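You operate a simulated robot arm through the tools that you are given. There is no shell and no other tool. Be economical: measure what you need, move in short steps, check, and stop when the job is done.

You are at the controls of a simulated two-armed robot. One attempt, no reset.

JOB
Pick up the filter mat from the far granite with one hand, pass it to the other hand and put it on the soak plate.

The check looks at the end state, three seconds after you hand in, the way a careful person would. Anything else that was tipped, shoved, dropped, spilled or broken makes it a failure.

ROBOT AND FRAMES
Two 7-joint arms with two-finger parallel grippers on one trunk, on a base that drives. Base frame: it is fixed to the floor where the robot stands at the start and does not move with it; the origin is under the middle of the robot, x ahead of it, y to its left, z up; the surface under the hand at the start is at about z = 710. Units: mm, degrees, N and s.
The left shoulder is at the start at [52, 101, 1060], the right one opposite. With the tool pointing down near the work surface each hand reaches from about 180 to 520 mm from the robot's upright axis, wherever it stands, measured 20 degrees to its own side. Places, roughly: soak plate [1400, -3800, 700]. Payload 2.4 kg a hand.
Tool frame (each hand has its own): the origin (TCP) lies between the finger pads and is the grasp point; the fingertips stand 24 mm ahead of it; z points along the fingers, y is the line along which they close. The gripper opens to 68 mm. The fingers are 17 mm wide and 10 mm thick; the gripper's body (40 by 70 mm) begins 41 mm behind the TCP.
Orientation is told as [roll, pitch, yaw] about the base's x, y, z axes, in that order, counted from this pose: with the fingers straight down and closing along the base's y, the tool's x points along the base's -x, its y along +y and its z along -z.

CONTROLS
- The arms move only by the tool arm_command. It takes "left_commands", "right_commands" or both (then of equal length, played together; a hand with none holds still); each is a list of rows, each a list of 7 numbers: the turn, a rotation vector about the tool's x, y, z in degrees, then the shift along the tool's x, y, z in cm, then the gripper command, from -1 (fully open) to 1 (shut), values between in proportion. In form: [[ax, ay, az, tx, ty, tz, jaw], ...]. A call has 1 to 10 rows; each row shifts and turns the commanded pose from where the row before left it, along the tool's axes as they then stand. Each row takes 0.2 s and may step no farther than 50 mm and 8.6 degrees from the row before; otherwise, or with a gripper value out of range, the whole call is refused. A pose out of reach is approached as far as the arm can. The call stops where the force on the tool passes 40 N (or 10 N more than at its start, if that is more) or the arm is blocked; 0.2 s more then pass. Each finger travels about 72 mm/s and halts on what it meets, pressing with about 43 N; the grip force reading is that of the motor and also rises with nothing between the fingers. The clock runs only during rows and for 0.2 s after the last one: add rows that do not move to give the fingers time. The reply holds the time, the measured pose of the TCP, the force on the tool along the base axes, the opening and the grip force, in the units named above and with some noise, with the torque about the TCP (base axes, N m) and any sound that the robot's microphone picked up.
- Cameras (640 x 400 px; columns grow to the right, rows downward): "scene" is now at [135.4, 33.7, 1224.6]; the picture's right is [0.43, -0.90, 0.00], its down [-0.55, -0.26, -0.80] and it looks along [0.72, 0.34, -0.60] (base axes); focal length 229 px, centre (320, 200). "left" rides on the left gripper at [84, -11, -75] in its tool frame; the picture's right is [0.13, 0.99, 0.00], its down [-0.60, 0.08, -0.79] and it looks along [-0.79, 0.10, 0.61] (tool axes); focal length 251 px, centre (320, 200). "right" rides on the right gripper at [84, 11, -75] in its tool frame; the picture's right is [-0.13, 0.99, 0.00], its down [-0.60, -0.08, -0.79] and it looks along [-0.79, -0.10, 0.61] (tool axes); focal length 251 px, centre (320, 200).
- camera(camera): a new picture of that camera. The clock stands still meanwhile.
- slide_trunk(by): slides the trunk up (or, below 0, down) by that many mm; the arms and the scene camera ride with it, the base frame stays. It gives what a move gives, with no picture.
- base_move(legs): drives the robot by 1 to 6 legs, each [ahead, left, turn to the left] in mm, mm and degrees, along the robot's own axes; the way and the turn of a leg run together, so that a leg with both is an arc; at most 1500 mm and 180 degrees a leg. The arms and the cameras ride along, it lands a little off, and it stops where it bumps. It gives what a move gives.
- pan_tilt(pan, tilt): turns the head with the scene camera to pan (to the left, within 86 degrees either way) and tilt (down, from -29 to 69), counted from straight ahead of the robot. It gives what a move gives.
- measure_at(camera, pixels): for up to 12 pixels [column, row] of the newest picture of that camera ("zoom" is the newest enlarged one), the place [x, y, z] in the base frame of the surface seen there, good to about 3 mm, but the place of the scene camera against the robot may be out by one fixed shift of up to 12 mm in any direction. The clock stands still meanwhile.
- close_up(camera, box): a new picture of the part [left, top, right, bottom] of that camera's present view, enlarged. The clock stands still meanwhile.
- hand_in(): hands the job in; it is judged then, once.

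Go step by step. Measure first, check grasps and placings, and put right what went wrong. The budget is 80 turns and 62 pictures, counting those below and the enlarged ones. Unless the task says otherwise, let go and move clear before handing in, and close with one line.

The tools are called after ">>>" as a command line: name --argument value ..., lists and objects as JSON in quotes. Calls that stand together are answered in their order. arm_command: Moves the arms, as the interface text tells. Its arguments: {"type":"object","properties":{"left_commands":{"type":"array","items":{"type":"array","items":{"type":"number"}}},"right_commands":{"type":"array","items":{"type":"array","items":{"type":"number"}}}},"required":[]} The other tools are called the same way: slide_trunk (by) slides the trunk up or down; base_move (legs) drives the base; pan_tilt (pan, tilt) turns the head that bears the scene camera; camera (camera) takes a picture; measure_at (camera, pixels) gives the place of the surface under pixels of a picture; close_up (camera, box) takes an enlarged picture of a part of a camera's view; hand_in () hands the job in.

At the start:

```text
t: 0.0
left_position: [233.3, 228.3, 1070.9]
left_orientation: [0.0, 0.1, 0.0]
left_wrist_force: [1.4, 0.4, 0.2]
left_moment: [-0.02, 0.0, 0.01]
left_grip_width: 68.0
left_gripper_force: 0.1
right_position: [274.7, -15.6, 1070.8]
right_orientation: [0.0, 0.1, 0.0]
right_wrist_force: [0.5, -0.4, 0.8]
right_moment: [0.0, 0.01, -0.01]
right_grip_width: 68.1
right_gripper_force: 0.0
trunk travel left (down, up): [-275.0, 574.0]
robot x, y, heading: [-0.5, 2.5, 0.2]
head pan, tilt: [25.3, 37.2]
```

scene: 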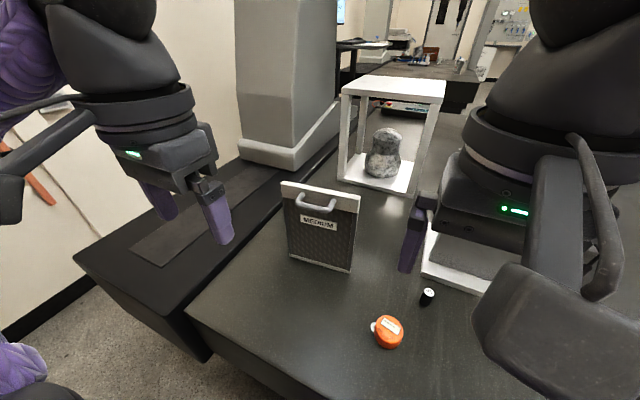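
right: 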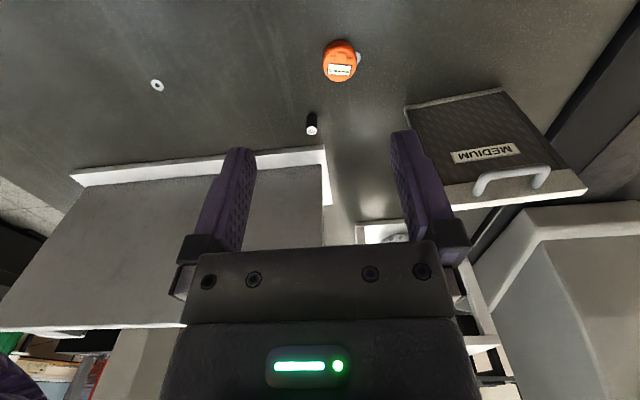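
left: 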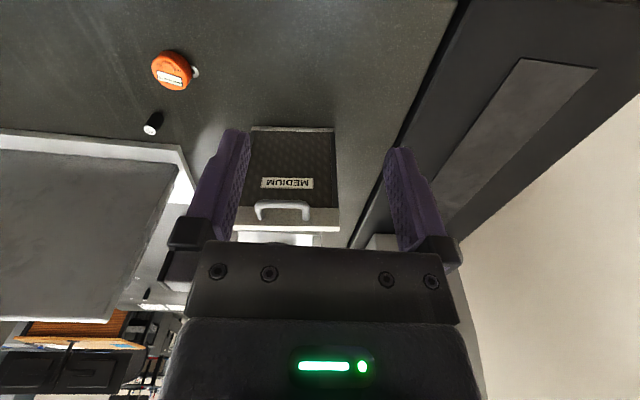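

The scene shows a panel labelled MEDIUM with a handle near (320,225), and a granite-like stone in a white frame near (385,150). I don't yet see which one is the filter mat or the far granite, so I'll look closer.

>>> close_up --camera "scene" --box '[220, 60, 480, 370]'

>>> measure_at --camera "scene" --pixels '[[283, 184], [359, 197], [288, 256], [350, 271], [318, 206], [385, 150], [388, 330], [160, 250], [427, 296], [470, 270], [345, 90], [440, 75]]'

>>> pan_tilt --pan -40 --tilt 20

>>> camera --camera "scene"

```text
1.29 times, centred on (350, 215) of scene
```

zoom: 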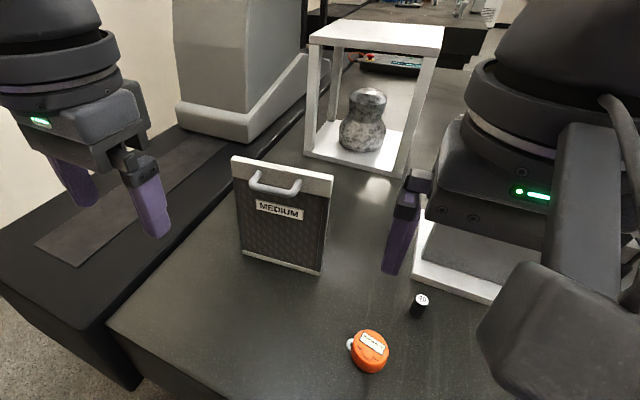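

```text
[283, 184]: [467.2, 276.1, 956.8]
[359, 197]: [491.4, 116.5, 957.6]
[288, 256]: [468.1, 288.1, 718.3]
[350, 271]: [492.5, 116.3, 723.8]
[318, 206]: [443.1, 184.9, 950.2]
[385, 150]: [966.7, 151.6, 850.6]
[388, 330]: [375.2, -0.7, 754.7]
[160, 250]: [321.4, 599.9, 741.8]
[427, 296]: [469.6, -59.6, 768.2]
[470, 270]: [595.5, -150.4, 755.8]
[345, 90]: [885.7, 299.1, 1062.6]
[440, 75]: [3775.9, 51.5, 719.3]
```

```text
t: 1.4
left_position: [234.2, 227.8, 1071.0]
left_orientation: [0.0, 0.0, 0.0]
left_wrist_force: [-0.1, 0.1, -0.8]
left_moment: [0.01, 0.02, 0.03]
left_grip_width: 68.2
left_gripper_force: 0.0
right_position: [276.1, -16.6, 1070.3]
right_orientation: [0.0, 0.0, 0.0]
right_wrist_force: [0.1, -0.1, 0.4]
right_moment: [-0.01, -0.02, -0.01]
right_grip_width: 67.7
right_gripper_force: 0.0
trunk travel left (down, up): [-275.0, 574.0]
robot x, y, heading: [1.1, -2.3, -0.1]
head pan, tilt: [-40.0, 20.0]
```

```text
57 pictures are left
```

scene: 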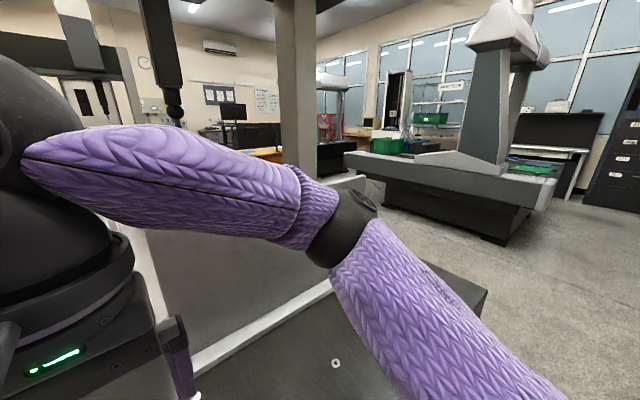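

The near granite holds the MEDIUM panel, and there's another granite machine to the right plus a far surface ahead at z≈719. I'll look further around to work out which granite is the far one.

>>> pan_tilt --pan 8 --tilt 12

>>> camera --camera "scene"

>>> pan_tilt --pan -80 --tilt 20

>>> camera --camera "scene"

```text
t: 2.5
left_position: [234.1, 228.3, 1069.7]
left_orientation: [0.0, 0.0, 0.0]
left_wrist_force: [-0.7, 0.2, 0.1]
left_moment: [0.03, 0.0, 0.01]
left_grip_width: 67.9
left_gripper_force: 0.1
right_position: [275.4, -15.6, 1070.5]
right_orientation: [0.0, 0.0, 0.0]
right_wrist_force: [0.6, -0.2, -0.5]
right_moment: [0.04, 0.0, 0.0]
right_grip_width: 68.1
right_gripper_force: 0.0
trunk travel left (down, up): [-275.0, 574.0]
robot x, y, heading: [1.2, -0.5, 0.3]
head pan, tilt: [8.0, 12.0]
```

```text
56 pictures are left
```

scene: 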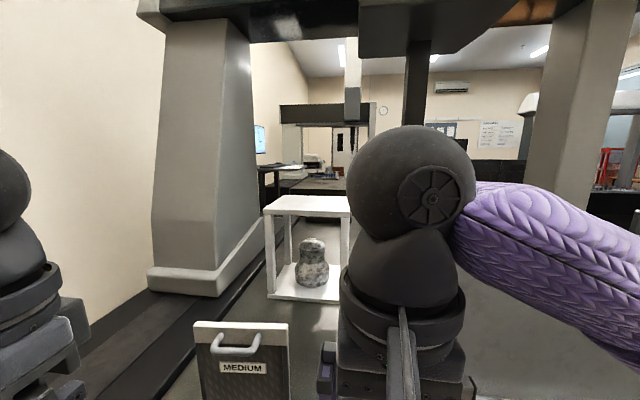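

```text
t: 4.1
left_position: [233.4, 227.1, 1071.3]
left_orientation: [0.0, 0.0, 0.0]
left_wrist_force: [-0.4, 0.0, 0.3]
left_moment: [0.01, -0.01, 0.01]
left_grip_width: 68.1
left_gripper_force: 0.1
right_position: [275.3, -16.1, 1070.9]
right_orientation: [-0.1, 0.0, 0.0]
right_wrist_force: [0.4, 0.4, -0.3]
right_moment: [0.0, -0.03, 0.01]
right_grip_width: 68.0
right_gripper_force: 0.0
trunk travel left (down, up): [-275.0, 574.0]
robot x, y, heading: [0.6, -0.5, -0.0]
head pan, tilt: [-80.0, 20.0]
```

```text
55 pictures are left
```

scene: 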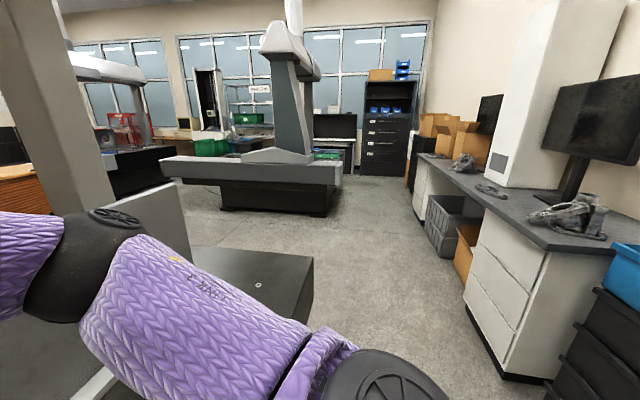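

The second CMM at (250,170) lies roughly where the soak plate should be. I'll zoom in on it and measure.

>>> close_up --camera "scene" --box '[150, 90, 390, 240]'

>>> measure_at --camera "scene" --pixels '[[170, 165], [250, 170], [330, 175], [275, 200], [325, 157], [130, 160], [250, 260], [205, 148], [105, 140]]'

>>> pan_tilt --pan 20 --tilt 12

>>> close_up --camera "scene" --box '[300, 90, 460, 190]'

```text
2.67 times, centred on (270, 165) of scene
```

zoom: 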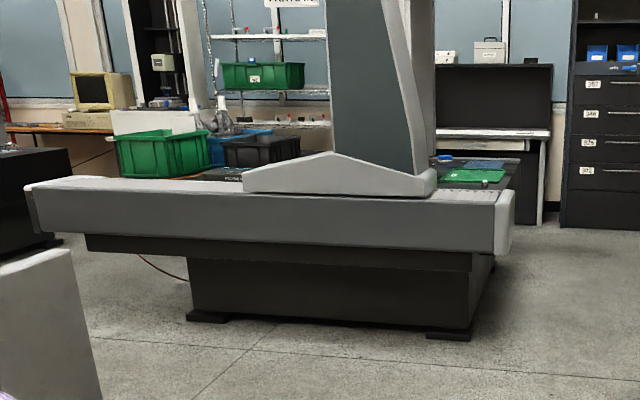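

```text
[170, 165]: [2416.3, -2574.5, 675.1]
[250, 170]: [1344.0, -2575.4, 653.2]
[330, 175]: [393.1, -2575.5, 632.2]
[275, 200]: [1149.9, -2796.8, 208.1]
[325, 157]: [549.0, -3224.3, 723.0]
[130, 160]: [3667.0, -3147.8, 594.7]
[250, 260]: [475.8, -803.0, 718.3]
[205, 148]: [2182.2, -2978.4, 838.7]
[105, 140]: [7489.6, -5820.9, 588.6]
```

```text
t: 5.9
left_position: [233.6, 227.9, 1069.8]
left_orientation: [0.1, 0.0, 0.0]
left_wrist_force: [-0.4, 0.1, -0.3]
left_moment: [-0.01, -0.03, 0.0]
left_grip_width: 67.9
left_gripper_force: 0.0
right_position: [274.8, -16.3, 1069.5]
right_orientation: [0.1, 0.0, 0.0]
right_wrist_force: [-0.8, 0.6, 0.7]
right_moment: [0.01, -0.02, -0.01]
right_grip_width: 67.8
right_gripper_force: 0.0
trunk travel left (down, up): [-275.0, 574.0]
robot x, y, heading: [-1.2, -0.4, 0.1]
head pan, tilt: [20.0, 12.0]
```

```text
4.00 times, centred on (380, 140) of scene
```

zoom: 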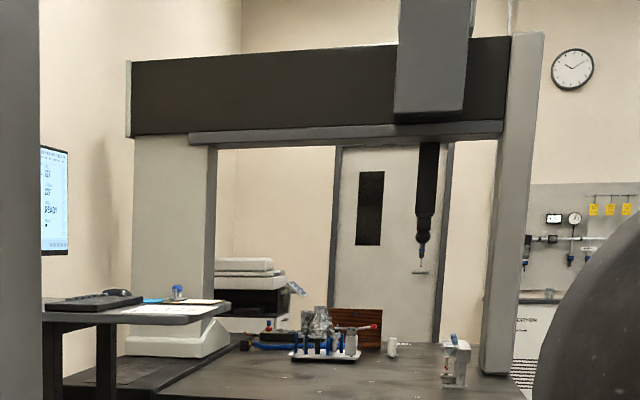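

Another granite table straight ahead carries a rack and a brown ribbed board at zoom (357,325). I'll measure its contents.

>>> measure_at --camera "zoom" --pixels '[[357, 328], [325, 355], [455, 365], [392, 347], [280, 340], [400, 390], [250, 390], [170, 305], [250, 310], [550, 340]]'

>>> close_up --camera "scene" --box '[350, 150, 430, 200]'

```text
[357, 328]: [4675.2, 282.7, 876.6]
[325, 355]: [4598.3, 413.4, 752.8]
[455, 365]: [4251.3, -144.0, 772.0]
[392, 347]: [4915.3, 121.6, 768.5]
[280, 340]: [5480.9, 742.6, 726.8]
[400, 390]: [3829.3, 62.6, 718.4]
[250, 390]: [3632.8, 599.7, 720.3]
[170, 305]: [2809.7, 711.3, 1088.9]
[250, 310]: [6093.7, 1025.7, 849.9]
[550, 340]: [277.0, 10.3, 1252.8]
```

```text
8.00 times, centred on (390, 175) of scene
```

zoom: 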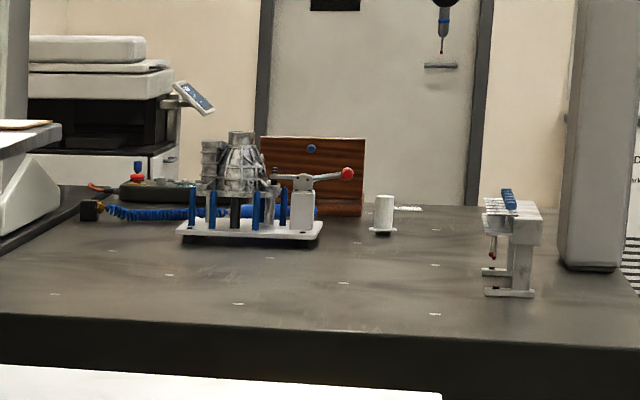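

That table shows nothing like a filter mat. I'll raise the trunk for a better overview of this granite and the soak-plate machine.

>>> slide_trunk --by 450

>>> pan_tilt --pan 5 --tilt 45

>>> camera --camera "scene"

>>> pan_tilt --pan -76 --tilt 22

>>> close_up --camera "scene" --box '[180, 80, 420, 230]'

```text
refused: 450 is not a number from -400 to 400
```

```text
t: 6.9
left_position: [235.1, 227.3, 1071.2]
left_orientation: [0.0, 0.1, 0.1]
left_wrist_force: [-0.2, 1.1, 0.2]
left_moment: [-0.02, 0.0, 0.01]
left_grip_width: 68.0
left_gripper_force: 0.1
right_position: [276.0, -15.6, 1070.8]
right_orientation: [0.0, 0.0, 0.0]
right_wrist_force: [0.0, -0.3, 0.1]
right_moment: [-0.01, 0.02, 0.02]
right_grip_width: 68.2
right_gripper_force: 0.0
trunk travel left (down, up): [-275.0, 574.0]
robot x, y, heading: [-4.0, -0.6, 0.2]
head pan, tilt: [5.0, 45.0]
```

```text
51 pictures are left
```

scene: 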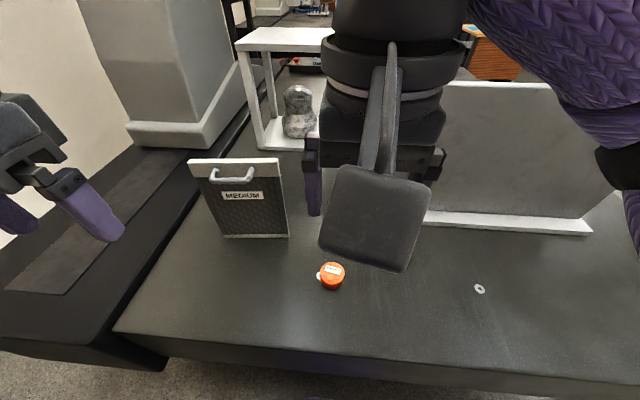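

```text
t: 8.4
left_position: [233.9, 227.2, 1071.1]
left_orientation: [0.0, 0.0, 0.1]
left_wrist_force: [0.9, 0.8, -0.1]
left_moment: [-0.01, -0.02, 0.04]
left_grip_width: 67.9
left_gripper_force: 0.1
right_position: [276.4, -15.6, 1070.4]
right_orientation: [0.0, 0.1, 0.0]
right_wrist_force: [-1.0, -0.3, -0.3]
right_moment: [-0.01, -0.01, -0.01]
right_grip_width: 67.8
right_gripper_force: 0.2
trunk travel left (down, up): [-275.0, 574.0]
robot x, y, heading: [0.0, -0.9, -0.1]
head pan, tilt: [-76.0, 22.0]
```

```text
2.67 times, centred on (300, 155) of scene
```

zoom: 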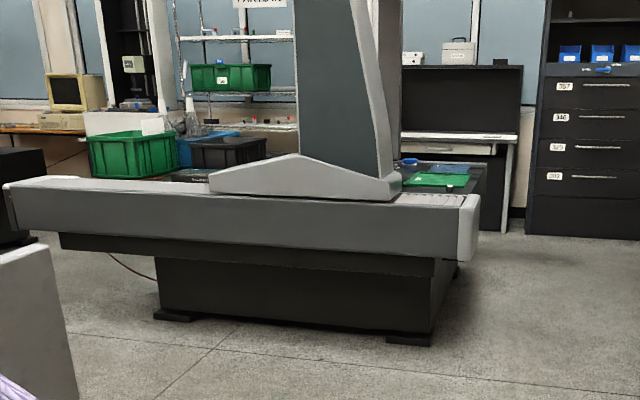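

The pictures show a standing screen on this granite that may hide something, and the soak machine carries a green item. I'll raise the trunk 400 mm and look over the top.

>>> slide_trunk --by 400

>>> pan_tilt --pan -15 --tilt 40

>>> camera --camera "scene"

>>> pan_tilt --pan -76 --tilt 22

>>> close_up --camera "scene" --box '[180, 80, 420, 230]'

```text
t: 12.2
left_position: [233.0, 227.5, 1471.4]
left_orientation: [0.0, 0.0, 0.0]
left_wrist_force: [0.3, 0.3, -0.4]
left_moment: [0.0, 0.03, -0.01]
left_grip_width: 67.9
left_gripper_force: 0.0
right_position: [276.8, -15.9, 1471.3]
right_orientation: [0.0, 0.0, 0.1]
right_wrist_force: [-1.1, -0.2, -1.1]
right_moment: [0.0, 0.02, 0.0]
right_grip_width: 68.3
right_gripper_force: 0.1
trunk travel left (down, up): [-675.0, 174.0]
robot x, y, heading: [1.3, 1.0, 0.1]
head pan, tilt: [-76.0, 22.0]
```

```text
t: 13.6
left_position: [234.0, 226.8, 1471.5]
left_orientation: [0.0, 0.0, -0.1]
left_wrist_force: [-0.2, 0.2, -0.1]
left_moment: [0.03, -0.02, 0.04]
left_grip_width: 68.2
left_gripper_force: 0.2
right_position: [276.0, -15.0, 1472.5]
right_orientation: [0.0, 0.0, 0.0]
right_wrist_force: [0.3, -0.1, 0.6]
right_moment: [0.0, -0.02, 0.02]
right_grip_width: 67.8
right_gripper_force: 0.0
trunk travel left (down, up): [-675.0, 174.0]
robot x, y, heading: [-0.8, 3.6, 0.1]
head pan, tilt: [-15.0, 40.0]
```

```text
49 pictures are left
```

scene: 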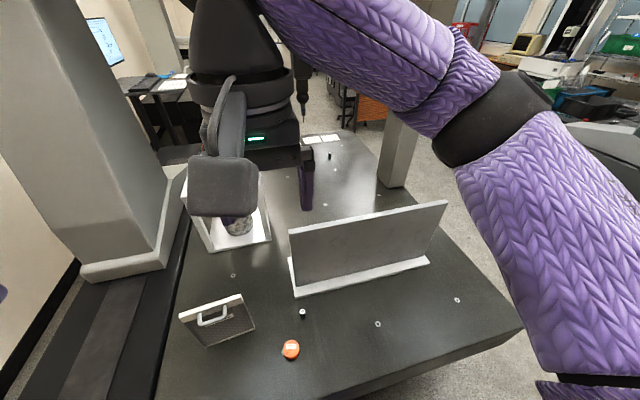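

```text
t: 14.9
left_position: [233.6, 227.5, 1470.7]
left_orientation: [0.0, 0.0, -0.1]
left_wrist_force: [-0.2, -1.0, 0.2]
left_moment: [0.05, -0.01, -0.01]
left_grip_width: 68.2
left_gripper_force: 0.1
right_position: [275.9, -15.7, 1471.7]
right_orientation: [0.0, 0.0, 0.0]
right_wrist_force: [-0.5, -0.3, 0.7]
right_moment: [0.01, 0.01, 0.0]
right_grip_width: 68.0
right_gripper_force: 0.0
trunk travel left (down, up): [-675.0, 174.0]
robot x, y, heading: [-2.9, 1.4, -0.1]
head pan, tilt: [-76.0, 22.0]
```

```text
2.67 times, centred on (300, 155) of scene
```

zoom: 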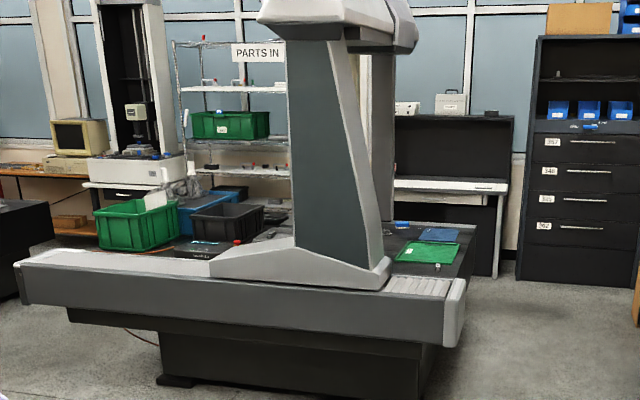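

The granite-3 view shows a green flat item at zoom (425,253) and a blue one at (438,235). On this granite's far end there are white sheets at scene (315,138). I'll measure and zoom in on both.

>>> measure_at --camera "zoom" --pixels '[[425, 253], [438, 235], [400, 226], [438, 267], [280, 230], [200, 244], [137, 222], [230, 220], [395, 258], [460, 262]]'

>>> close_up --camera "scene" --box '[310, 150, 370, 187]'

>>> pan_tilt --pan -15 --tilt 40

>>> close_up --camera "scene" --box '[250, 90, 450, 215]'

>>> measure_at --camera "zoom" --pixels '[[192, 153], [256, 150], [253, 212], [224, 160], [320, 230]]'

```text
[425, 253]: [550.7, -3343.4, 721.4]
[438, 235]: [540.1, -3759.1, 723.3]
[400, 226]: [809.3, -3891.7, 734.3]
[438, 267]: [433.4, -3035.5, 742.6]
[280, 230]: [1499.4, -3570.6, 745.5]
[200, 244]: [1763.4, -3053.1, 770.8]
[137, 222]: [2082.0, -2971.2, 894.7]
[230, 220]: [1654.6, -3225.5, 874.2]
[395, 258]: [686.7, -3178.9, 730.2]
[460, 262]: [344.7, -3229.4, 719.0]
```

```text
10.67 times, centred on (340, 168) of scene
```

zoom: 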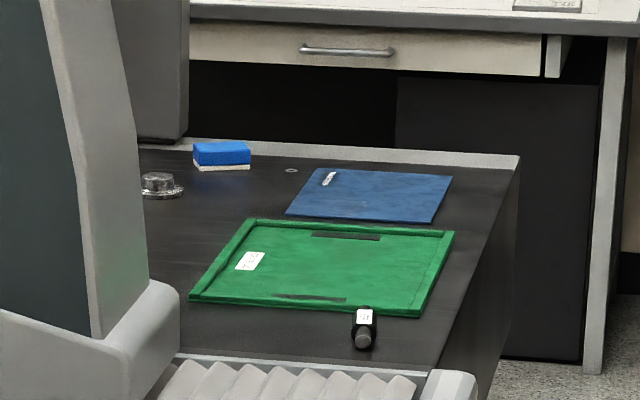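

```text
t: 16.2
left_position: [234.1, 226.4, 1470.7]
left_orientation: [-0.1, 0.0, 0.0]
left_wrist_force: [-1.3, 0.2, 0.5]
left_moment: [0.02, -0.02, 0.03]
left_grip_width: 68.0
left_gripper_force: 0.1
right_position: [275.6, -15.9, 1470.2]
right_orientation: [0.1, 0.1, 0.1]
right_wrist_force: [0.3, 0.4, 0.2]
right_moment: [0.01, 0.03, -0.03]
right_grip_width: 67.8
right_gripper_force: 0.0
trunk travel left (down, up): [-675.0, 174.0]
robot x, y, heading: [2.1, -0.1, -0.0]
head pan, tilt: [-15.0, 40.0]
```

```text
3.20 times, centred on (350, 152) of scene
```

zoom: 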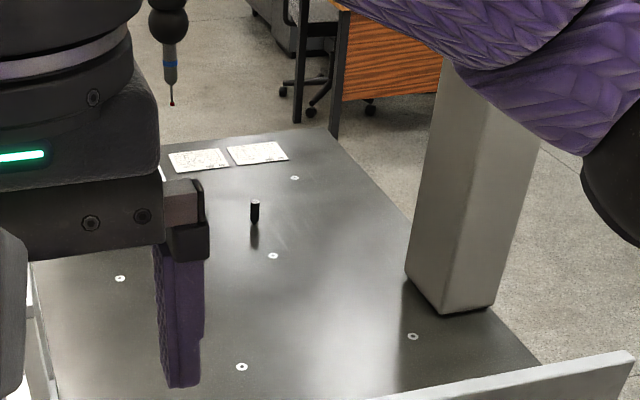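

```text
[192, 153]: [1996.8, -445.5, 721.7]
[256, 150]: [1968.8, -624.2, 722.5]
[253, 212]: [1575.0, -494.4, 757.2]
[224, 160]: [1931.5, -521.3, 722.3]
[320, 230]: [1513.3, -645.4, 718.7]
```

This granite's far end has only paper sheets, while granite 3 has a green tray and a blue sheet, with the soak plate behind its column. Before choosing the object I'll drive towards granite 3 and survey the soak plate from close by.

>>> base_move --legs '[[-250, 0, 0], [0, 0, -90], [1300, 0, 0]]'

>>> pan_tilt --pan 25 --tilt 22

>>> camera --camera "scene"

```text
t: 27.9
left_position: [-11.4, -1521.5, 1471.3]
left_orientation: [0.0, -0.1, -89.6]
left_wrist_force: [0.8, -0.4, -0.4]
left_moment: [-0.03, 0.03, -0.02]
left_grip_width: 67.9
left_gripper_force: 0.1
right_position: [-254.3, -1564.3, 1469.9]
right_orientation: [0.0, 0.0, -89.8]
right_wrist_force: [0.6, -0.4, -0.1]
right_moment: [0.01, 0.01, -0.02]
right_grip_width: 68.1
right_gripper_force: 0.1
trunk travel left (down, up): [-675.0, 174.0]
robot x, y, heading: [-237.9, -1290.6, -89.9]
head pan, tilt: [-15.0, 40.0]
```

```text
t: 28.9
left_position: [-11.2, -1523.8, 1470.3]
left_orientation: [0.0, -0.1, -89.8]
left_wrist_force: [0.2, 0.7, 0.9]
left_moment: [0.0, -0.03, -0.01]
left_grip_width: 68.2
left_gripper_force: 0.1
right_position: [-253.8, -1564.6, 1471.0]
right_orientation: [0.0, 0.1, -89.8]
right_wrist_force: [0.4, 0.4, -0.7]
right_moment: [-0.05, 0.02, -0.01]
right_grip_width: 68.0
right_gripper_force: 0.0
trunk travel left (down, up): [-675.0, 174.0]
robot x, y, heading: [-239.5, -1286.4, -89.7]
head pan, tilt: [25.0, 22.0]
```

```text
45 pictures are left
```

scene: 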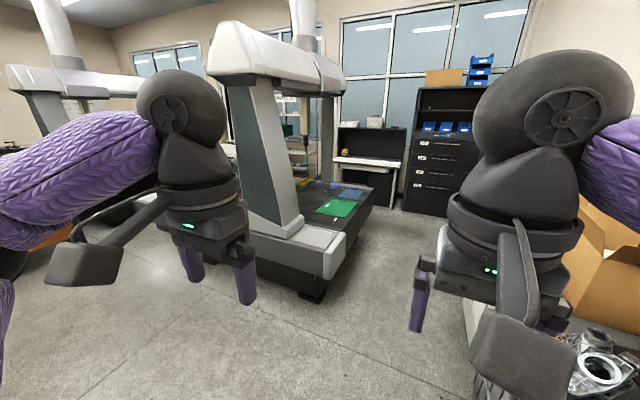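

The way ahead is clear, and granite 3's near end is at scene (340,225). I'll drive on along its end and look left at it.

>>> base_move --legs '[[1500, 0, 0], [700, 0, 90]]'

>>> pan_tilt --pan 0 --tilt 32

>>> camera --camera "scene"

```text
t: 39.7
left_position: [423.3, -2993.1, 1470.4]
left_orientation: [0.0, 0.0, -4.6]
left_wrist_force: [0.3, 1.0, -0.1]
left_moment: [0.03, -0.02, -0.02]
left_grip_width: 68.2
left_gripper_force: 0.1
right_position: [443.9, -3238.5, 1470.7]
right_orientation: [0.0, -0.1, -4.7]
right_wrist_force: [-0.6, -0.7, 0.5]
right_moment: [0.04, 0.02, 0.01]
right_grip_width: 68.3
right_gripper_force: 0.1
trunk travel left (down, up): [-675.0, 174.0]
robot x, y, heading: [172.2, -3203.1, -4.7]
head pan, tilt: [25.0, 22.0]
stopped in leg 2: the robot was blocked; the commanded pose is now the measured one
```

```text
t: 40.6
left_position: [424.4, -2992.5, 1471.6]
left_orientation: [0.1, 0.1, -4.5]
left_wrist_force: [0.3, -0.1, -0.1]
left_moment: [0.01, 0.02, 0.01]
left_grip_width: 68.0
left_gripper_force: 0.1
right_position: [446.1, -3237.6, 1470.5]
right_orientation: [0.1, 0.0, -4.6]
right_wrist_force: [0.4, 0.8, 0.2]
right_moment: [0.0, -0.01, -0.01]
right_grip_width: 67.9
right_gripper_force: 0.1
trunk travel left (down, up): [-675.0, 174.0]
robot x, y, heading: [171.7, -3200.4, -4.9]
head pan, tilt: [0.0, 32.0]
```

```text
44 pictures are left
```

scene: 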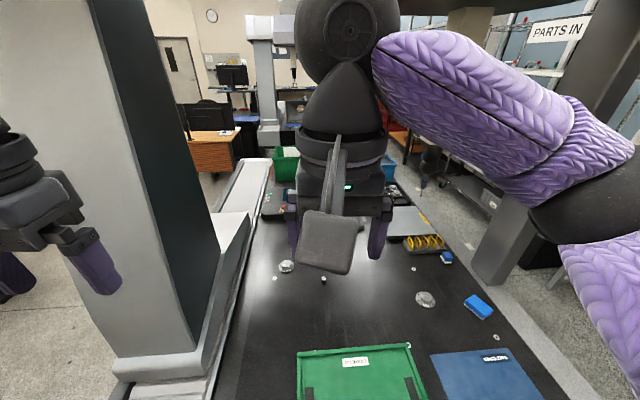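

I bumped lightly against the end of the granite at x≈172, so I'll keep more distance. On the table there's a green tray, a blue sheet and a grey plate near (410,220). I'll zoom and measure.

>>> close_up --camera "scene" --box '[240, 180, 560, 380]'

>>> measure_at --camera "zoom" --pixels '[[340, 85], [310, 60], [365, 120], [415, 155], [480, 255], [370, 238], [340, 370], [520, 350], [230, 390], [500, 375], [92, 172], [60, 60]]'

>>> close_up --camera "scene" --box '[370, 170, 470, 270]'

```text
2.00 times, centred on (400, 280) of scene
```

zoom: 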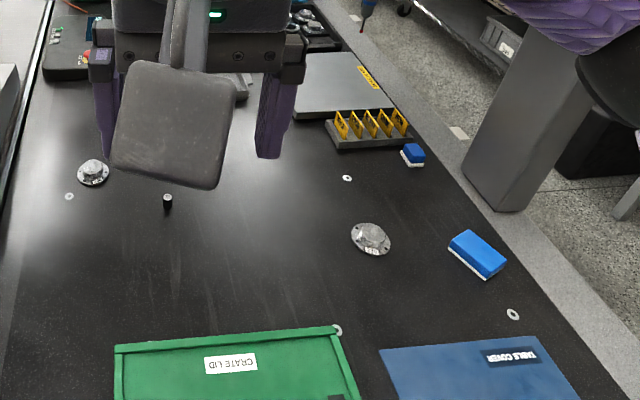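

```text
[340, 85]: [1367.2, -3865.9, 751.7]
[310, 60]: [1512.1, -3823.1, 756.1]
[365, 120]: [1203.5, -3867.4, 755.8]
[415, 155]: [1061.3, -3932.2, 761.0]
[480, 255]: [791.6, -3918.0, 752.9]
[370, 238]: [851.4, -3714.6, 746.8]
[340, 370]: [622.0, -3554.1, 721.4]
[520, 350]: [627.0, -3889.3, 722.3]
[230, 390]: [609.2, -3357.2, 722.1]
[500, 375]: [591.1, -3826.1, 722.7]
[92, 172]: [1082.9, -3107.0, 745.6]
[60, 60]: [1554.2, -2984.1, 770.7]
```

```text
4.00 times, centred on (420, 220) of scene
```

zoom: 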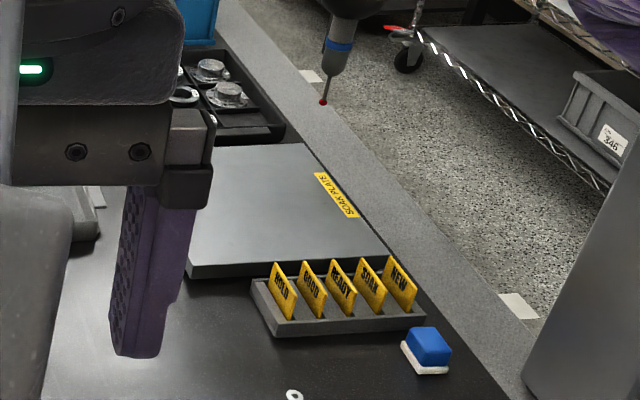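

The labels settle it: the green item is "CRATE LID", the blue one is "TABLE COVER", and the grey plate reads "SOAK PLATE". So the MEDIUM panel is the filter mat. Next I'll measure the plate's corners and the access from the far side.

>>> measure_at --camera "zoom" --pixels '[[190, 270], [395, 255], [305, 143], [215, 148], [350, 215], [323, 101], [520, 305], [600, 190], [408, 65], [480, 200], [395, 170], [560, 360]]'

>>> pan_tilt --pan -55 --tilt 32

>>> camera --camera "scene"

```text
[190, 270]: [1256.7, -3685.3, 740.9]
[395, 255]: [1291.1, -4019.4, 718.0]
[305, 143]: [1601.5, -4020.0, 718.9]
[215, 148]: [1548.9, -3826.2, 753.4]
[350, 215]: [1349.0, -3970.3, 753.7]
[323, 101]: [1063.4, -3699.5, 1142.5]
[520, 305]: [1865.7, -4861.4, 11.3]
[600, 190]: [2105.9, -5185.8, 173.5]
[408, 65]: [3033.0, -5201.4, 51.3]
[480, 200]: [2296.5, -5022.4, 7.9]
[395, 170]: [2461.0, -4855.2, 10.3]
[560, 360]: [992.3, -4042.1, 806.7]
```

```text
t: 41.8
left_position: [424.3, -2993.1, 1470.2]
left_orientation: [0.1, 0.0, -4.5]
left_wrist_force: [0.7, -1.0, 0.1]
left_moment: [0.02, 0.0, 0.01]
left_grip_width: 67.9
left_gripper_force: 0.0
right_position: [445.8, -3238.8, 1471.4]
right_orientation: [-0.1, 0.1, -4.7]
right_wrist_force: [0.6, 1.4, -0.8]
right_moment: [0.03, 0.01, -0.02]
right_grip_width: 68.0
right_gripper_force: 0.1
trunk travel left (down, up): [-675.0, 174.0]
robot x, y, heading: [171.7, -3198.5, -4.7]
head pan, tilt: [-55.0, 32.0]
```

```text
41 pictures are left
```

scene: 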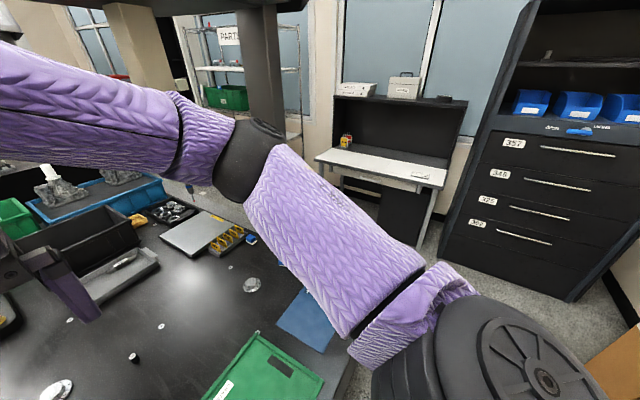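

The far side has a corridor between the granite and the desk/shelf. I'll measure its width before planning.

>>> measure_at --camera "scene" --pixels '[[345, 370], [320, 300], [345, 360], [320, 157], [425, 190], [425, 225], [445, 300], [350, 385], [280, 130], [295, 130], [250, 240], [570, 300]]'

>>> close_up --camera "scene" --box '[80, 160, 300, 300]'

>>> measure_at --camera "zoom" --pixels '[[240, 217], [330, 285], [400, 175], [355, 150], [300, 180], [262, 195], [270, 235], [385, 290], [320, 210], [215, 150], [100, 320], [280, 160]]'

```text
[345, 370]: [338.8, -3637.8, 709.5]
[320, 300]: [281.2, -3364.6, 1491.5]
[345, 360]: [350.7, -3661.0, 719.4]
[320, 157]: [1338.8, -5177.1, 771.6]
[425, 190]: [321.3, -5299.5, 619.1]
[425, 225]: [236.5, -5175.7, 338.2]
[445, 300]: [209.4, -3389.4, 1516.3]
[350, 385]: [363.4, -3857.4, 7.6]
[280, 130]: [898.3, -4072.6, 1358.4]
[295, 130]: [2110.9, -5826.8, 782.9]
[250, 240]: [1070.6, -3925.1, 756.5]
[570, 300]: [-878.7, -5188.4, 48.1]
```

```text
2.86 times, centred on (190, 230) of scene
```

zoom: 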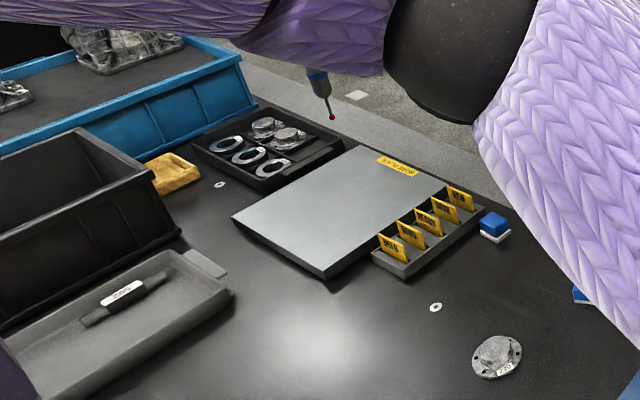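

```text
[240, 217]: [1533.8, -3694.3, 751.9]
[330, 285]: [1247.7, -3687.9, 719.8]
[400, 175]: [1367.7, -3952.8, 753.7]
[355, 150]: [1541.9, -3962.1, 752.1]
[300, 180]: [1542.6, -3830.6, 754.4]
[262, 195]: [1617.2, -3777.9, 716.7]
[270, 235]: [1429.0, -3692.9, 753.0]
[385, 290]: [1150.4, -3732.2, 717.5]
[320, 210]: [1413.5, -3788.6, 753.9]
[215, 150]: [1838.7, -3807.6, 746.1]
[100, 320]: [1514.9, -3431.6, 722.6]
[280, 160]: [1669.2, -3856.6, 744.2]
```

The plate spans about x 1250–1545, y -3690 to -3985, with its top at z≈753, and the aisle behind is about 1 m wide. The CMM bridge and probe at (1063,-3700,1142) are on the low-x side, so I'll place with the left hand from x≈1550. That means picking with the right hand, so I'll drive back now.

>>> base_move --legs '[[-420, 0, 0], [0, 0, 94.7], [1500, 0, 0], [1500, 0, 0], [0, 0, -90]]'

>>> pan_tilt --pan 25 --tilt 50

>>> camera --camera "scene"

```text
t: 66.3
left_position: [171.1, 78.0, 1470.5]
left_orientation: [0.0, -0.1, -3.7]
left_wrist_force: [0.5, -0.1, 0.6]
left_moment: [-0.06, 0.0, -0.02]
left_grip_width: 67.8
left_gripper_force: 0.0
right_position: [197.1, -166.6, 1470.2]
right_orientation: [0.0, 0.0, -3.8]
right_wrist_force: [0.9, -0.5, -0.2]
right_moment: [-0.01, 0.04, -0.01]
right_grip_width: 68.1
right_gripper_force: 0.0
trunk travel left (down, up): [-675.0, 174.0]
robot x, y, heading: [-80.1, -134.5, -3.6]
head pan, tilt: [-55.0, 32.0]
```

```text
t: 67.8
left_position: [170.1, 78.2, 1471.5]
left_orientation: [0.1, 0.1, -3.8]
left_wrist_force: [0.4, 0.3, -0.1]
left_moment: [-0.01, 0.01, -0.04]
left_grip_width: 68.1
left_gripper_force: 0.0
right_position: [195.8, -166.6, 1470.7]
right_orientation: [-0.2, 0.0, -3.8]
right_wrist_force: [0.4, -0.6, 0.8]
right_moment: [0.0, 0.01, -0.01]
right_grip_width: 68.1
right_gripper_force: 0.0
trunk travel left (down, up): [-675.0, 174.0]
robot x, y, heading: [-74.6, -134.2, -3.8]
head pan, tilt: [25.0, 50.0]
```

```text
39 pictures are left
```

scene: 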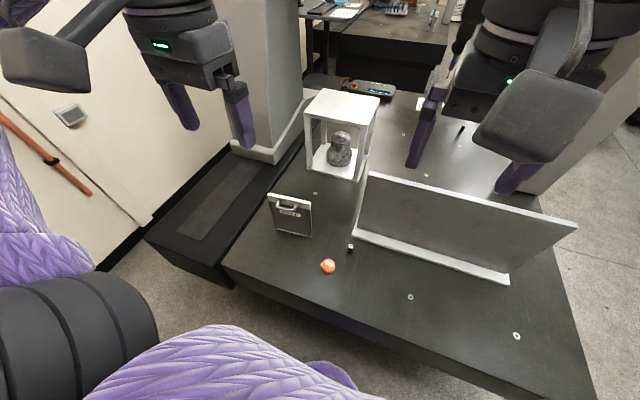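

I'm back near the start at (-75,-134) with heading -3.8. Next I'll inspect the mat's shape and the granite and rail edges.

>>> measure_at --camera "scene" --pixels '[[225, 268], [232, 285], [150, 240], [330, 310], [330, 320], [500, 380]]'

>>> close_up --camera "scene" --box '[255, 180, 335, 250]'

>>> measure_at --camera "zoom" --pixels '[[110, 105], [450, 165], [120, 150], [440, 210], [170, 350], [430, 390], [190, 170], [260, 175], [330, 190], [100, 115], [250, 135], [460, 180]]'

```text
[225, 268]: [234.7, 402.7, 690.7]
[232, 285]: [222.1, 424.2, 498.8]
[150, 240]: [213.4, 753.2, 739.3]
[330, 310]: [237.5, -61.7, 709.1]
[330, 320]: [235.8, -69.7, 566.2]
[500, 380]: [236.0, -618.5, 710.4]
```

```text
5.71 times, centred on (295, 215) of scene
```

zoom: 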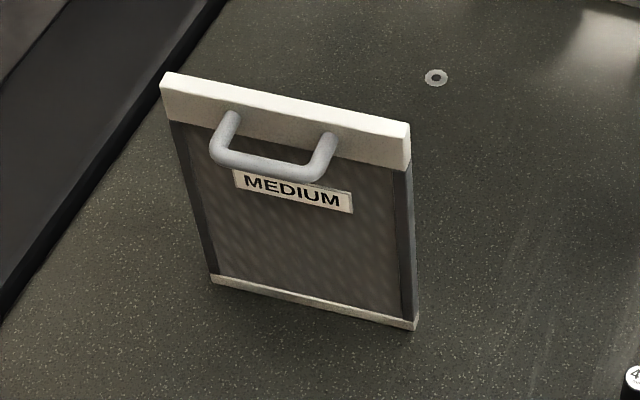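

```text
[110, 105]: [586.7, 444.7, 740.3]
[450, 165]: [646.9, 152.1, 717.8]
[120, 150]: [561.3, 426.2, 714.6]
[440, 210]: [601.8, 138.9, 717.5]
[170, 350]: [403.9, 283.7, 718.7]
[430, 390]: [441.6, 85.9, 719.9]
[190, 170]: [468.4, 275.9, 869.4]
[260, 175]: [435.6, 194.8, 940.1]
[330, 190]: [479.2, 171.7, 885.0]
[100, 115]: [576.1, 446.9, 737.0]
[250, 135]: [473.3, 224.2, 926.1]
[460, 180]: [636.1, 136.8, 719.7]
```

The mat is a thin standing panel with a white top bar and a handle bowed towards the robot. I'll measure the top bar's corners and the handle from this zoom.

>>> measure_at --camera "zoom" --pixels '[[168, 78], [164, 88], [402, 126], [404, 138], [290, 100], [290, 111], [218, 150], [265, 165], [318, 172], [408, 180], [418, 270], [412, 322]]'

>>> close_up --camera "left" --box '[0, 0, 640, 400]'

```text
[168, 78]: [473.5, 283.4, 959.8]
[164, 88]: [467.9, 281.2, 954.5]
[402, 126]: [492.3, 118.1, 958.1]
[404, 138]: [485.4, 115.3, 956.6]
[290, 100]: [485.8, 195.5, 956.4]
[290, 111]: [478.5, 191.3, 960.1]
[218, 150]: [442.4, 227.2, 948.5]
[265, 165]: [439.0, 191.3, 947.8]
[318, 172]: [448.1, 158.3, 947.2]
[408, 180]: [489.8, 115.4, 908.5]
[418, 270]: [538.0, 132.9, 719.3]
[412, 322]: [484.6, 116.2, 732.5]
```

```text
1.00 times, centred on (320, 200) of left (not enlarged: the box is as wide or as high as the picture)
```

zoom: 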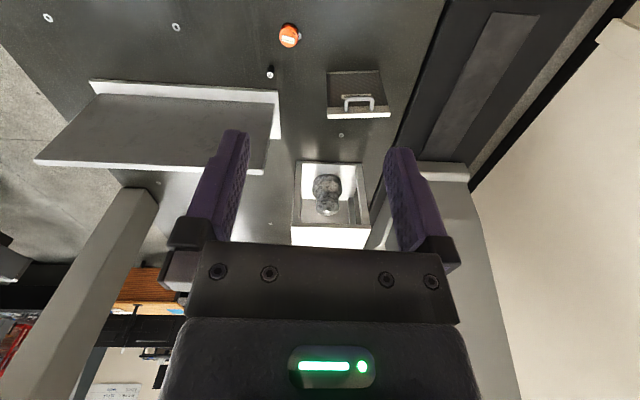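

The top bar is about 14 mm thick, the handle stands about 35 mm off the front, and the panel is yawed about 6.5°. The plan:
- The right hand pinches the bar's right end from above, near (488,133).
- The left hand takes the handle.
- The mat is laid flat on the plate, handle up.

I'll position the base and trunk now.

>>> base_move --legs '[[80, 350, 3.8]]'

>>> slide_trunk --by -170

>>> camera --camera "right"

```text
t: 70.2
left_position: [248.6, 449.3, 1471.7]
left_orientation: [0.0, 0.2, 0.3]
left_wrist_force: [0.3, 0.1, -1.1]
left_moment: [-0.06, 0.0, -0.01]
left_grip_width: 67.7
left_gripper_force: 0.0
right_position: [290.8, 206.8, 1470.9]
right_orientation: [-0.1, 0.0, 0.3]
right_wrist_force: [0.0, -0.1, -0.3]
right_moment: [-0.03, -0.01, 0.0]
right_grip_width: 68.3
right_gripper_force: 0.2
trunk travel left (down, up): [-675.0, 174.0]
robot x, y, heading: [14.1, 223.3, 0.3]
head pan, tilt: [25.0, 50.0]
```

```text
t: 72.1
left_position: [247.0, 450.1, 1299.6]
left_orientation: [-0.1, 0.0, 0.3]
left_wrist_force: [-0.2, -0.1, -1.4]
left_moment: [-0.05, 0.0, 0.0]
left_grip_width: 67.7
left_gripper_force: 0.0
right_position: [290.5, 205.7, 1301.1]
right_orientation: [0.0, 0.0, 0.1]
right_wrist_force: [0.4, -0.3, 0.5]
right_moment: [-0.01, 0.0, -0.02]
right_grip_width: 67.7
right_gripper_force: 0.1
trunk travel left (down, up): [-505.0, 344.0]
robot x, y, heading: [17.6, 222.2, 0.6]
head pan, tilt: [25.0, 50.0]
```

```text
36 pictures are left
```

right: 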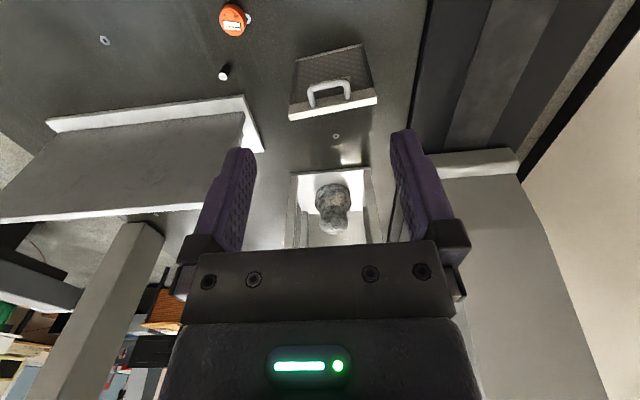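

I'm well placed at (18,222). I'll measure the mat with the hand camera to check the scene camera's offset.

>>> measure_at --camera "right" --pixels '[[291, 118], [376, 100], [292, 108], [374, 92], [333, 110], [330, 103], [330, 84], [312, 95], [348, 90], [333, 60], [230, 50], [340, 136]]'

>>> close_up --camera "right" --box '[260, 30, 410, 140]'

>>> measure_at --camera "zoom" --pixels '[[135, 365], [490, 290], [310, 325], [310, 338], [220, 355], [220, 342], [140, 350], [140, 362]]'

```text
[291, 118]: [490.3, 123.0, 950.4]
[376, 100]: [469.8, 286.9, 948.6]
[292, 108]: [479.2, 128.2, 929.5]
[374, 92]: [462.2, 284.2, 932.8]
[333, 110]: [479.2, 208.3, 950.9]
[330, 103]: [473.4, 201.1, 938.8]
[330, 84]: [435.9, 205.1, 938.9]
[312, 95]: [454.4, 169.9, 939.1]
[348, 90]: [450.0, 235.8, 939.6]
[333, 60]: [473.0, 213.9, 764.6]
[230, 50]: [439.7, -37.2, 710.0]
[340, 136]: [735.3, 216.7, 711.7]
```

```text
3.64 times, centred on (335, 85) of right
```

zoom: 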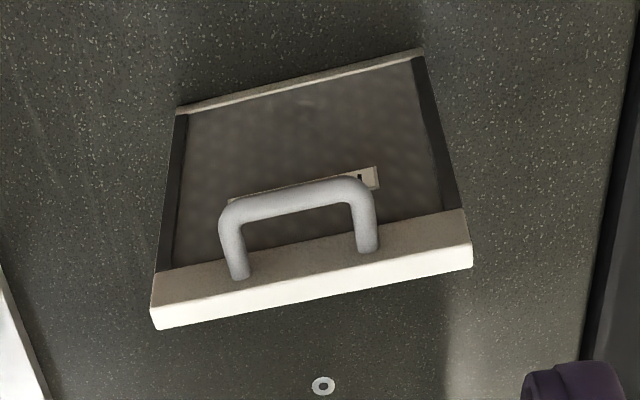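

```text
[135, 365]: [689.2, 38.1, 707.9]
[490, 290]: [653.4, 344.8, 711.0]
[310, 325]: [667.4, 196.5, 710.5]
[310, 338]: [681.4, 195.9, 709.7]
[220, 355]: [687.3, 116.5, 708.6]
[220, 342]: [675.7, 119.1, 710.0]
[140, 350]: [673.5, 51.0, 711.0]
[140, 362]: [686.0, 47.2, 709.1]
```

The hand camera reads the granite at z 710 and the mat's top at z≈950, so the scene camera is off by about +8 in z. I'll measure the bar edges precisely in this zoom.

>>> measure_at --camera "zoom" --pixels '[[158, 312], [160, 325], [468, 246], [468, 264], [310, 282], [310, 293], [195, 305], [195, 316], [350, 190], [230, 220], [290, 200], [365, 240]]'

```text
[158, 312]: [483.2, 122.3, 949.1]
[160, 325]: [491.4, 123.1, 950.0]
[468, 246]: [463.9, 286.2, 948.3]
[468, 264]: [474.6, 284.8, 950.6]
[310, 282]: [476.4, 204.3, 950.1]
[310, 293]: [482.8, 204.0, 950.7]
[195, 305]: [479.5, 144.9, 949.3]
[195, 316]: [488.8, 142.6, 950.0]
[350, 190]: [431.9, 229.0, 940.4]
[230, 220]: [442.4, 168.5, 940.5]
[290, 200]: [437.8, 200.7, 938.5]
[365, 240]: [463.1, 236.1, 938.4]
```

The bar's centre line at y=138 is x≈487, its top is at z 950, and it's about 12 mm thick. I'll turn the right gripper to yaw 96.5 so it closes across the bar, then move above it.

>>> arm_command --right_commands '[[0, 0, -8.5, 0, 0, 0, -1], [0, 0, -8.5, 0, 0, 0, -1], [0, 0, -8.5, 0, 0, 0, -1], [0, 0, -8.5, 0, 0, 0, -1], [0, 0, -8.5, 0, 0, 0, -1], [0, 0, -8.5, 0, 0, 0, -1], [0, 0, -8.5, 0, 0, 0, -1], [0, 0, -8.5, 0, 0, 0, -1], [0, 0, -8.5, 0, 0, 0, -1], [0, 0, -8.5, 0, 0, 0, -1]]'

>>> arm_command --right_commands '[[0, 0, -5.6, 0, 0, 0, -1], [0, 0, -5.6, 0, 0, 0, -1], [0, 0, 0, 1.12, -2.34, 3.5, -1], [0, 0, 0, 1.12, -2.34, 3.5, -1], [0, 0, 0, 1.12, -2.34, 3.5, -1], [0, 0, 0, 1.12, -2.34, 3.5, -1], [0, 0, 0, 1.12, -2.34, 3.5, -1], [0, 0, 0, 1.12, -2.34, 3.5, -1], [0, 0, 0, 1.12, -2.34, 3.5, -1], [0, 0, 0, 1.12, -2.34, 3.5, -1]]'

>>> camera --camera "right"

```text
t: 74.3
left_position: [247.8, 448.8, 1300.9]
left_orientation: [0.0, 0.0, 0.4]
left_wrist_force: [0.8, 0.3, 0.1]
left_moment: [-0.03, -0.03, 0.0]
left_grip_width: 67.8
left_gripper_force: 0.0
right_position: [290.9, 206.2, 1300.7]
right_orientation: [0.1, 0.0, 85.1]
right_wrist_force: [-12.5, 8.8, -4.6]
right_moment: [-0.07, -1.18, -1.48]
right_grip_width: 68.0
right_gripper_force: 0.0
trunk travel left (down, up): [-505.0, 344.0]
robot x, y, heading: [14.5, 224.4, 0.7]
head pan, tilt: [25.0, 50.0]
```

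```text
t: 74.6
left_position: [247.7, 449.5, 1300.4]
left_orientation: [0.0, 0.1, 0.3]
left_wrist_force: [0.9, -0.1, 0.4]
left_moment: [0.0, 0.03, -0.01]
left_grip_width: 68.1
left_gripper_force: 0.0
right_position: [290.6, 207.6, 1302.1]
right_orientation: [0.0, -0.5, 86.0]
right_wrist_force: [0.2, 3.8, -5.2]
right_moment: [0.18, -0.05, -0.09]
right_grip_width: 67.8
right_gripper_force: 0.0
trunk travel left (down, up): [-505.0, 344.0]
robot x, y, heading: [14.4, 222.2, 0.5]
head pan, tilt: [25.0, 50.0]
stopped in row 1 (right hand): the force on the tool passed its limit at 61 N (the readings are from after the stop); the commanded pose is now the measured one
```

```text
34 pictures are left
```

right: 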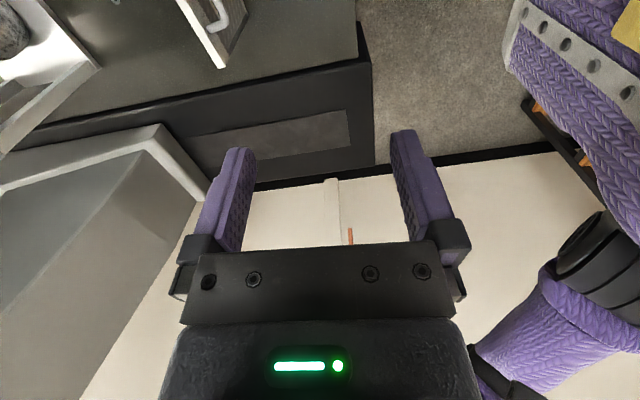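

The hand touched something at about yaw 86, probably its own arm while folded close in. I'll extend first and then finish the turn.

>>> arm_command --right_commands '[[0, 0, 0, 0.8, -2.86, 2.0, -1], [0, 0, 0, 0.8, -2.86, 2.0, -1], [0, 0, 0, 0.8, -2.86, 3.0, -1], [0, 0, 0, 0.8, -2.86, 3.0, -1], [0, 0, 0, 0.8, -2.86, 3.0, -1], [0, 0, 0, 0.8, -2.86, 3.0, -1], [0, 0, 0, 0.8, -2.86, 3.0, -1], [0, 0, 0, 0, 0, 0, -1]]'

>>> arm_command --right_commands '[[0, 0, -3, 0, 0, 0, -1], [0, 0, -3, 0, 0, 0, -1], [0, 0, -4, 0, 0, 0, -1], [0, 0, 0, 0, 0, 0, -1]]'

```text
t: 74.9
left_position: [247.9, 449.8, 1299.4]
left_orientation: [0.0, 0.1, 0.4]
left_wrist_force: [-0.6, -0.8, 0.4]
left_moment: [-0.04, -0.02, 0.0]
left_grip_width: 68.0
left_gripper_force: 0.1
right_position: [297.0, 207.3, 1296.5]
right_orientation: [0.2, -0.8, 85.2]
right_wrist_force: [0.8, 2.5, -2.9]
right_moment: [0.1, 0.02, 0.03]
right_grip_width: 68.0
right_gripper_force: 0.1
trunk travel left (down, up): [-505.0, 344.0]
robot x, y, heading: [11.0, 222.9, 0.3]
head pan, tilt: [25.0, 50.0]
stopped in row 1 (right hand): the force on the tool passed its limit at 70 N (the readings are from after the stop); the commanded pose is now the measured one
```

```text
t: 75.2
left_position: [246.0, 449.2, 1300.9]
left_orientation: [-0.1, 0.1, 0.3]
left_wrist_force: [-0.4, -0.6, -0.5]
left_moment: [-0.02, 0.03, 0.01]
left_grip_width: 68.0
left_gripper_force: 0.0
right_position: [295.4, 209.4, 1296.7]
right_orientation: [0.2, -1.2, 86.2]
right_wrist_force: [0.1, 8.0, -7.8]
right_moment: [0.14, -0.02, -0.02]
right_grip_width: 67.9
right_gripper_force: 0.1
trunk travel left (down, up): [-505.0, 344.0]
robot x, y, heading: [12.9, 220.5, 0.3]
head pan, tilt: [25.0, 50.0]
stopped in row 1 (right hand): the force on the tool passed its limit at 56 N (the readings are from after the stop); the commanded pose is now the measured one
```

It's still in contact with something on its right side, so I'll look with the head camera before moving further.

>>> pan_tilt --pan -20 --tilt 40

>>> camera --camera "scene"

```text
t: 76.3
left_position: [248.0, 450.4, 1301.0]
left_orientation: [0.0, 0.0, 0.3]
left_wrist_force: [0.4, 0.2, -0.5]
left_moment: [-0.01, -0.02, 0.02]
left_grip_width: 68.0
left_gripper_force: 0.1
right_position: [295.6, 208.3, 1296.8]
right_orientation: [0.2, -1.1, 86.0]
right_wrist_force: [-4.1, 14.4, -8.7]
right_moment: [-0.25, -0.45, -0.59]
right_grip_width: 68.0
right_gripper_force: 0.0
trunk travel left (down, up): [-505.0, 344.0]
robot x, y, heading: [13.6, 217.3, 0.4]
head pan, tilt: [-20.0, 40.0]
```

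```text
33 pictures are left
```

scene: 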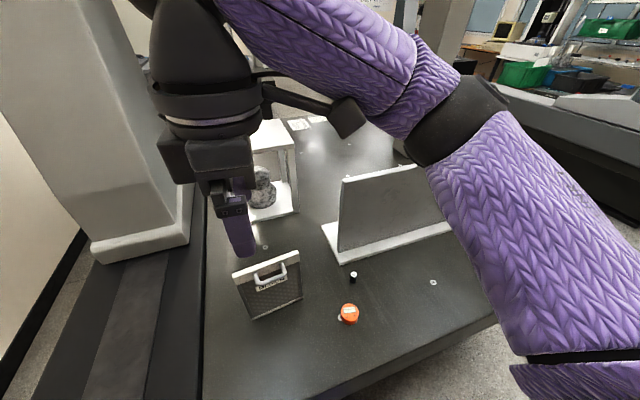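

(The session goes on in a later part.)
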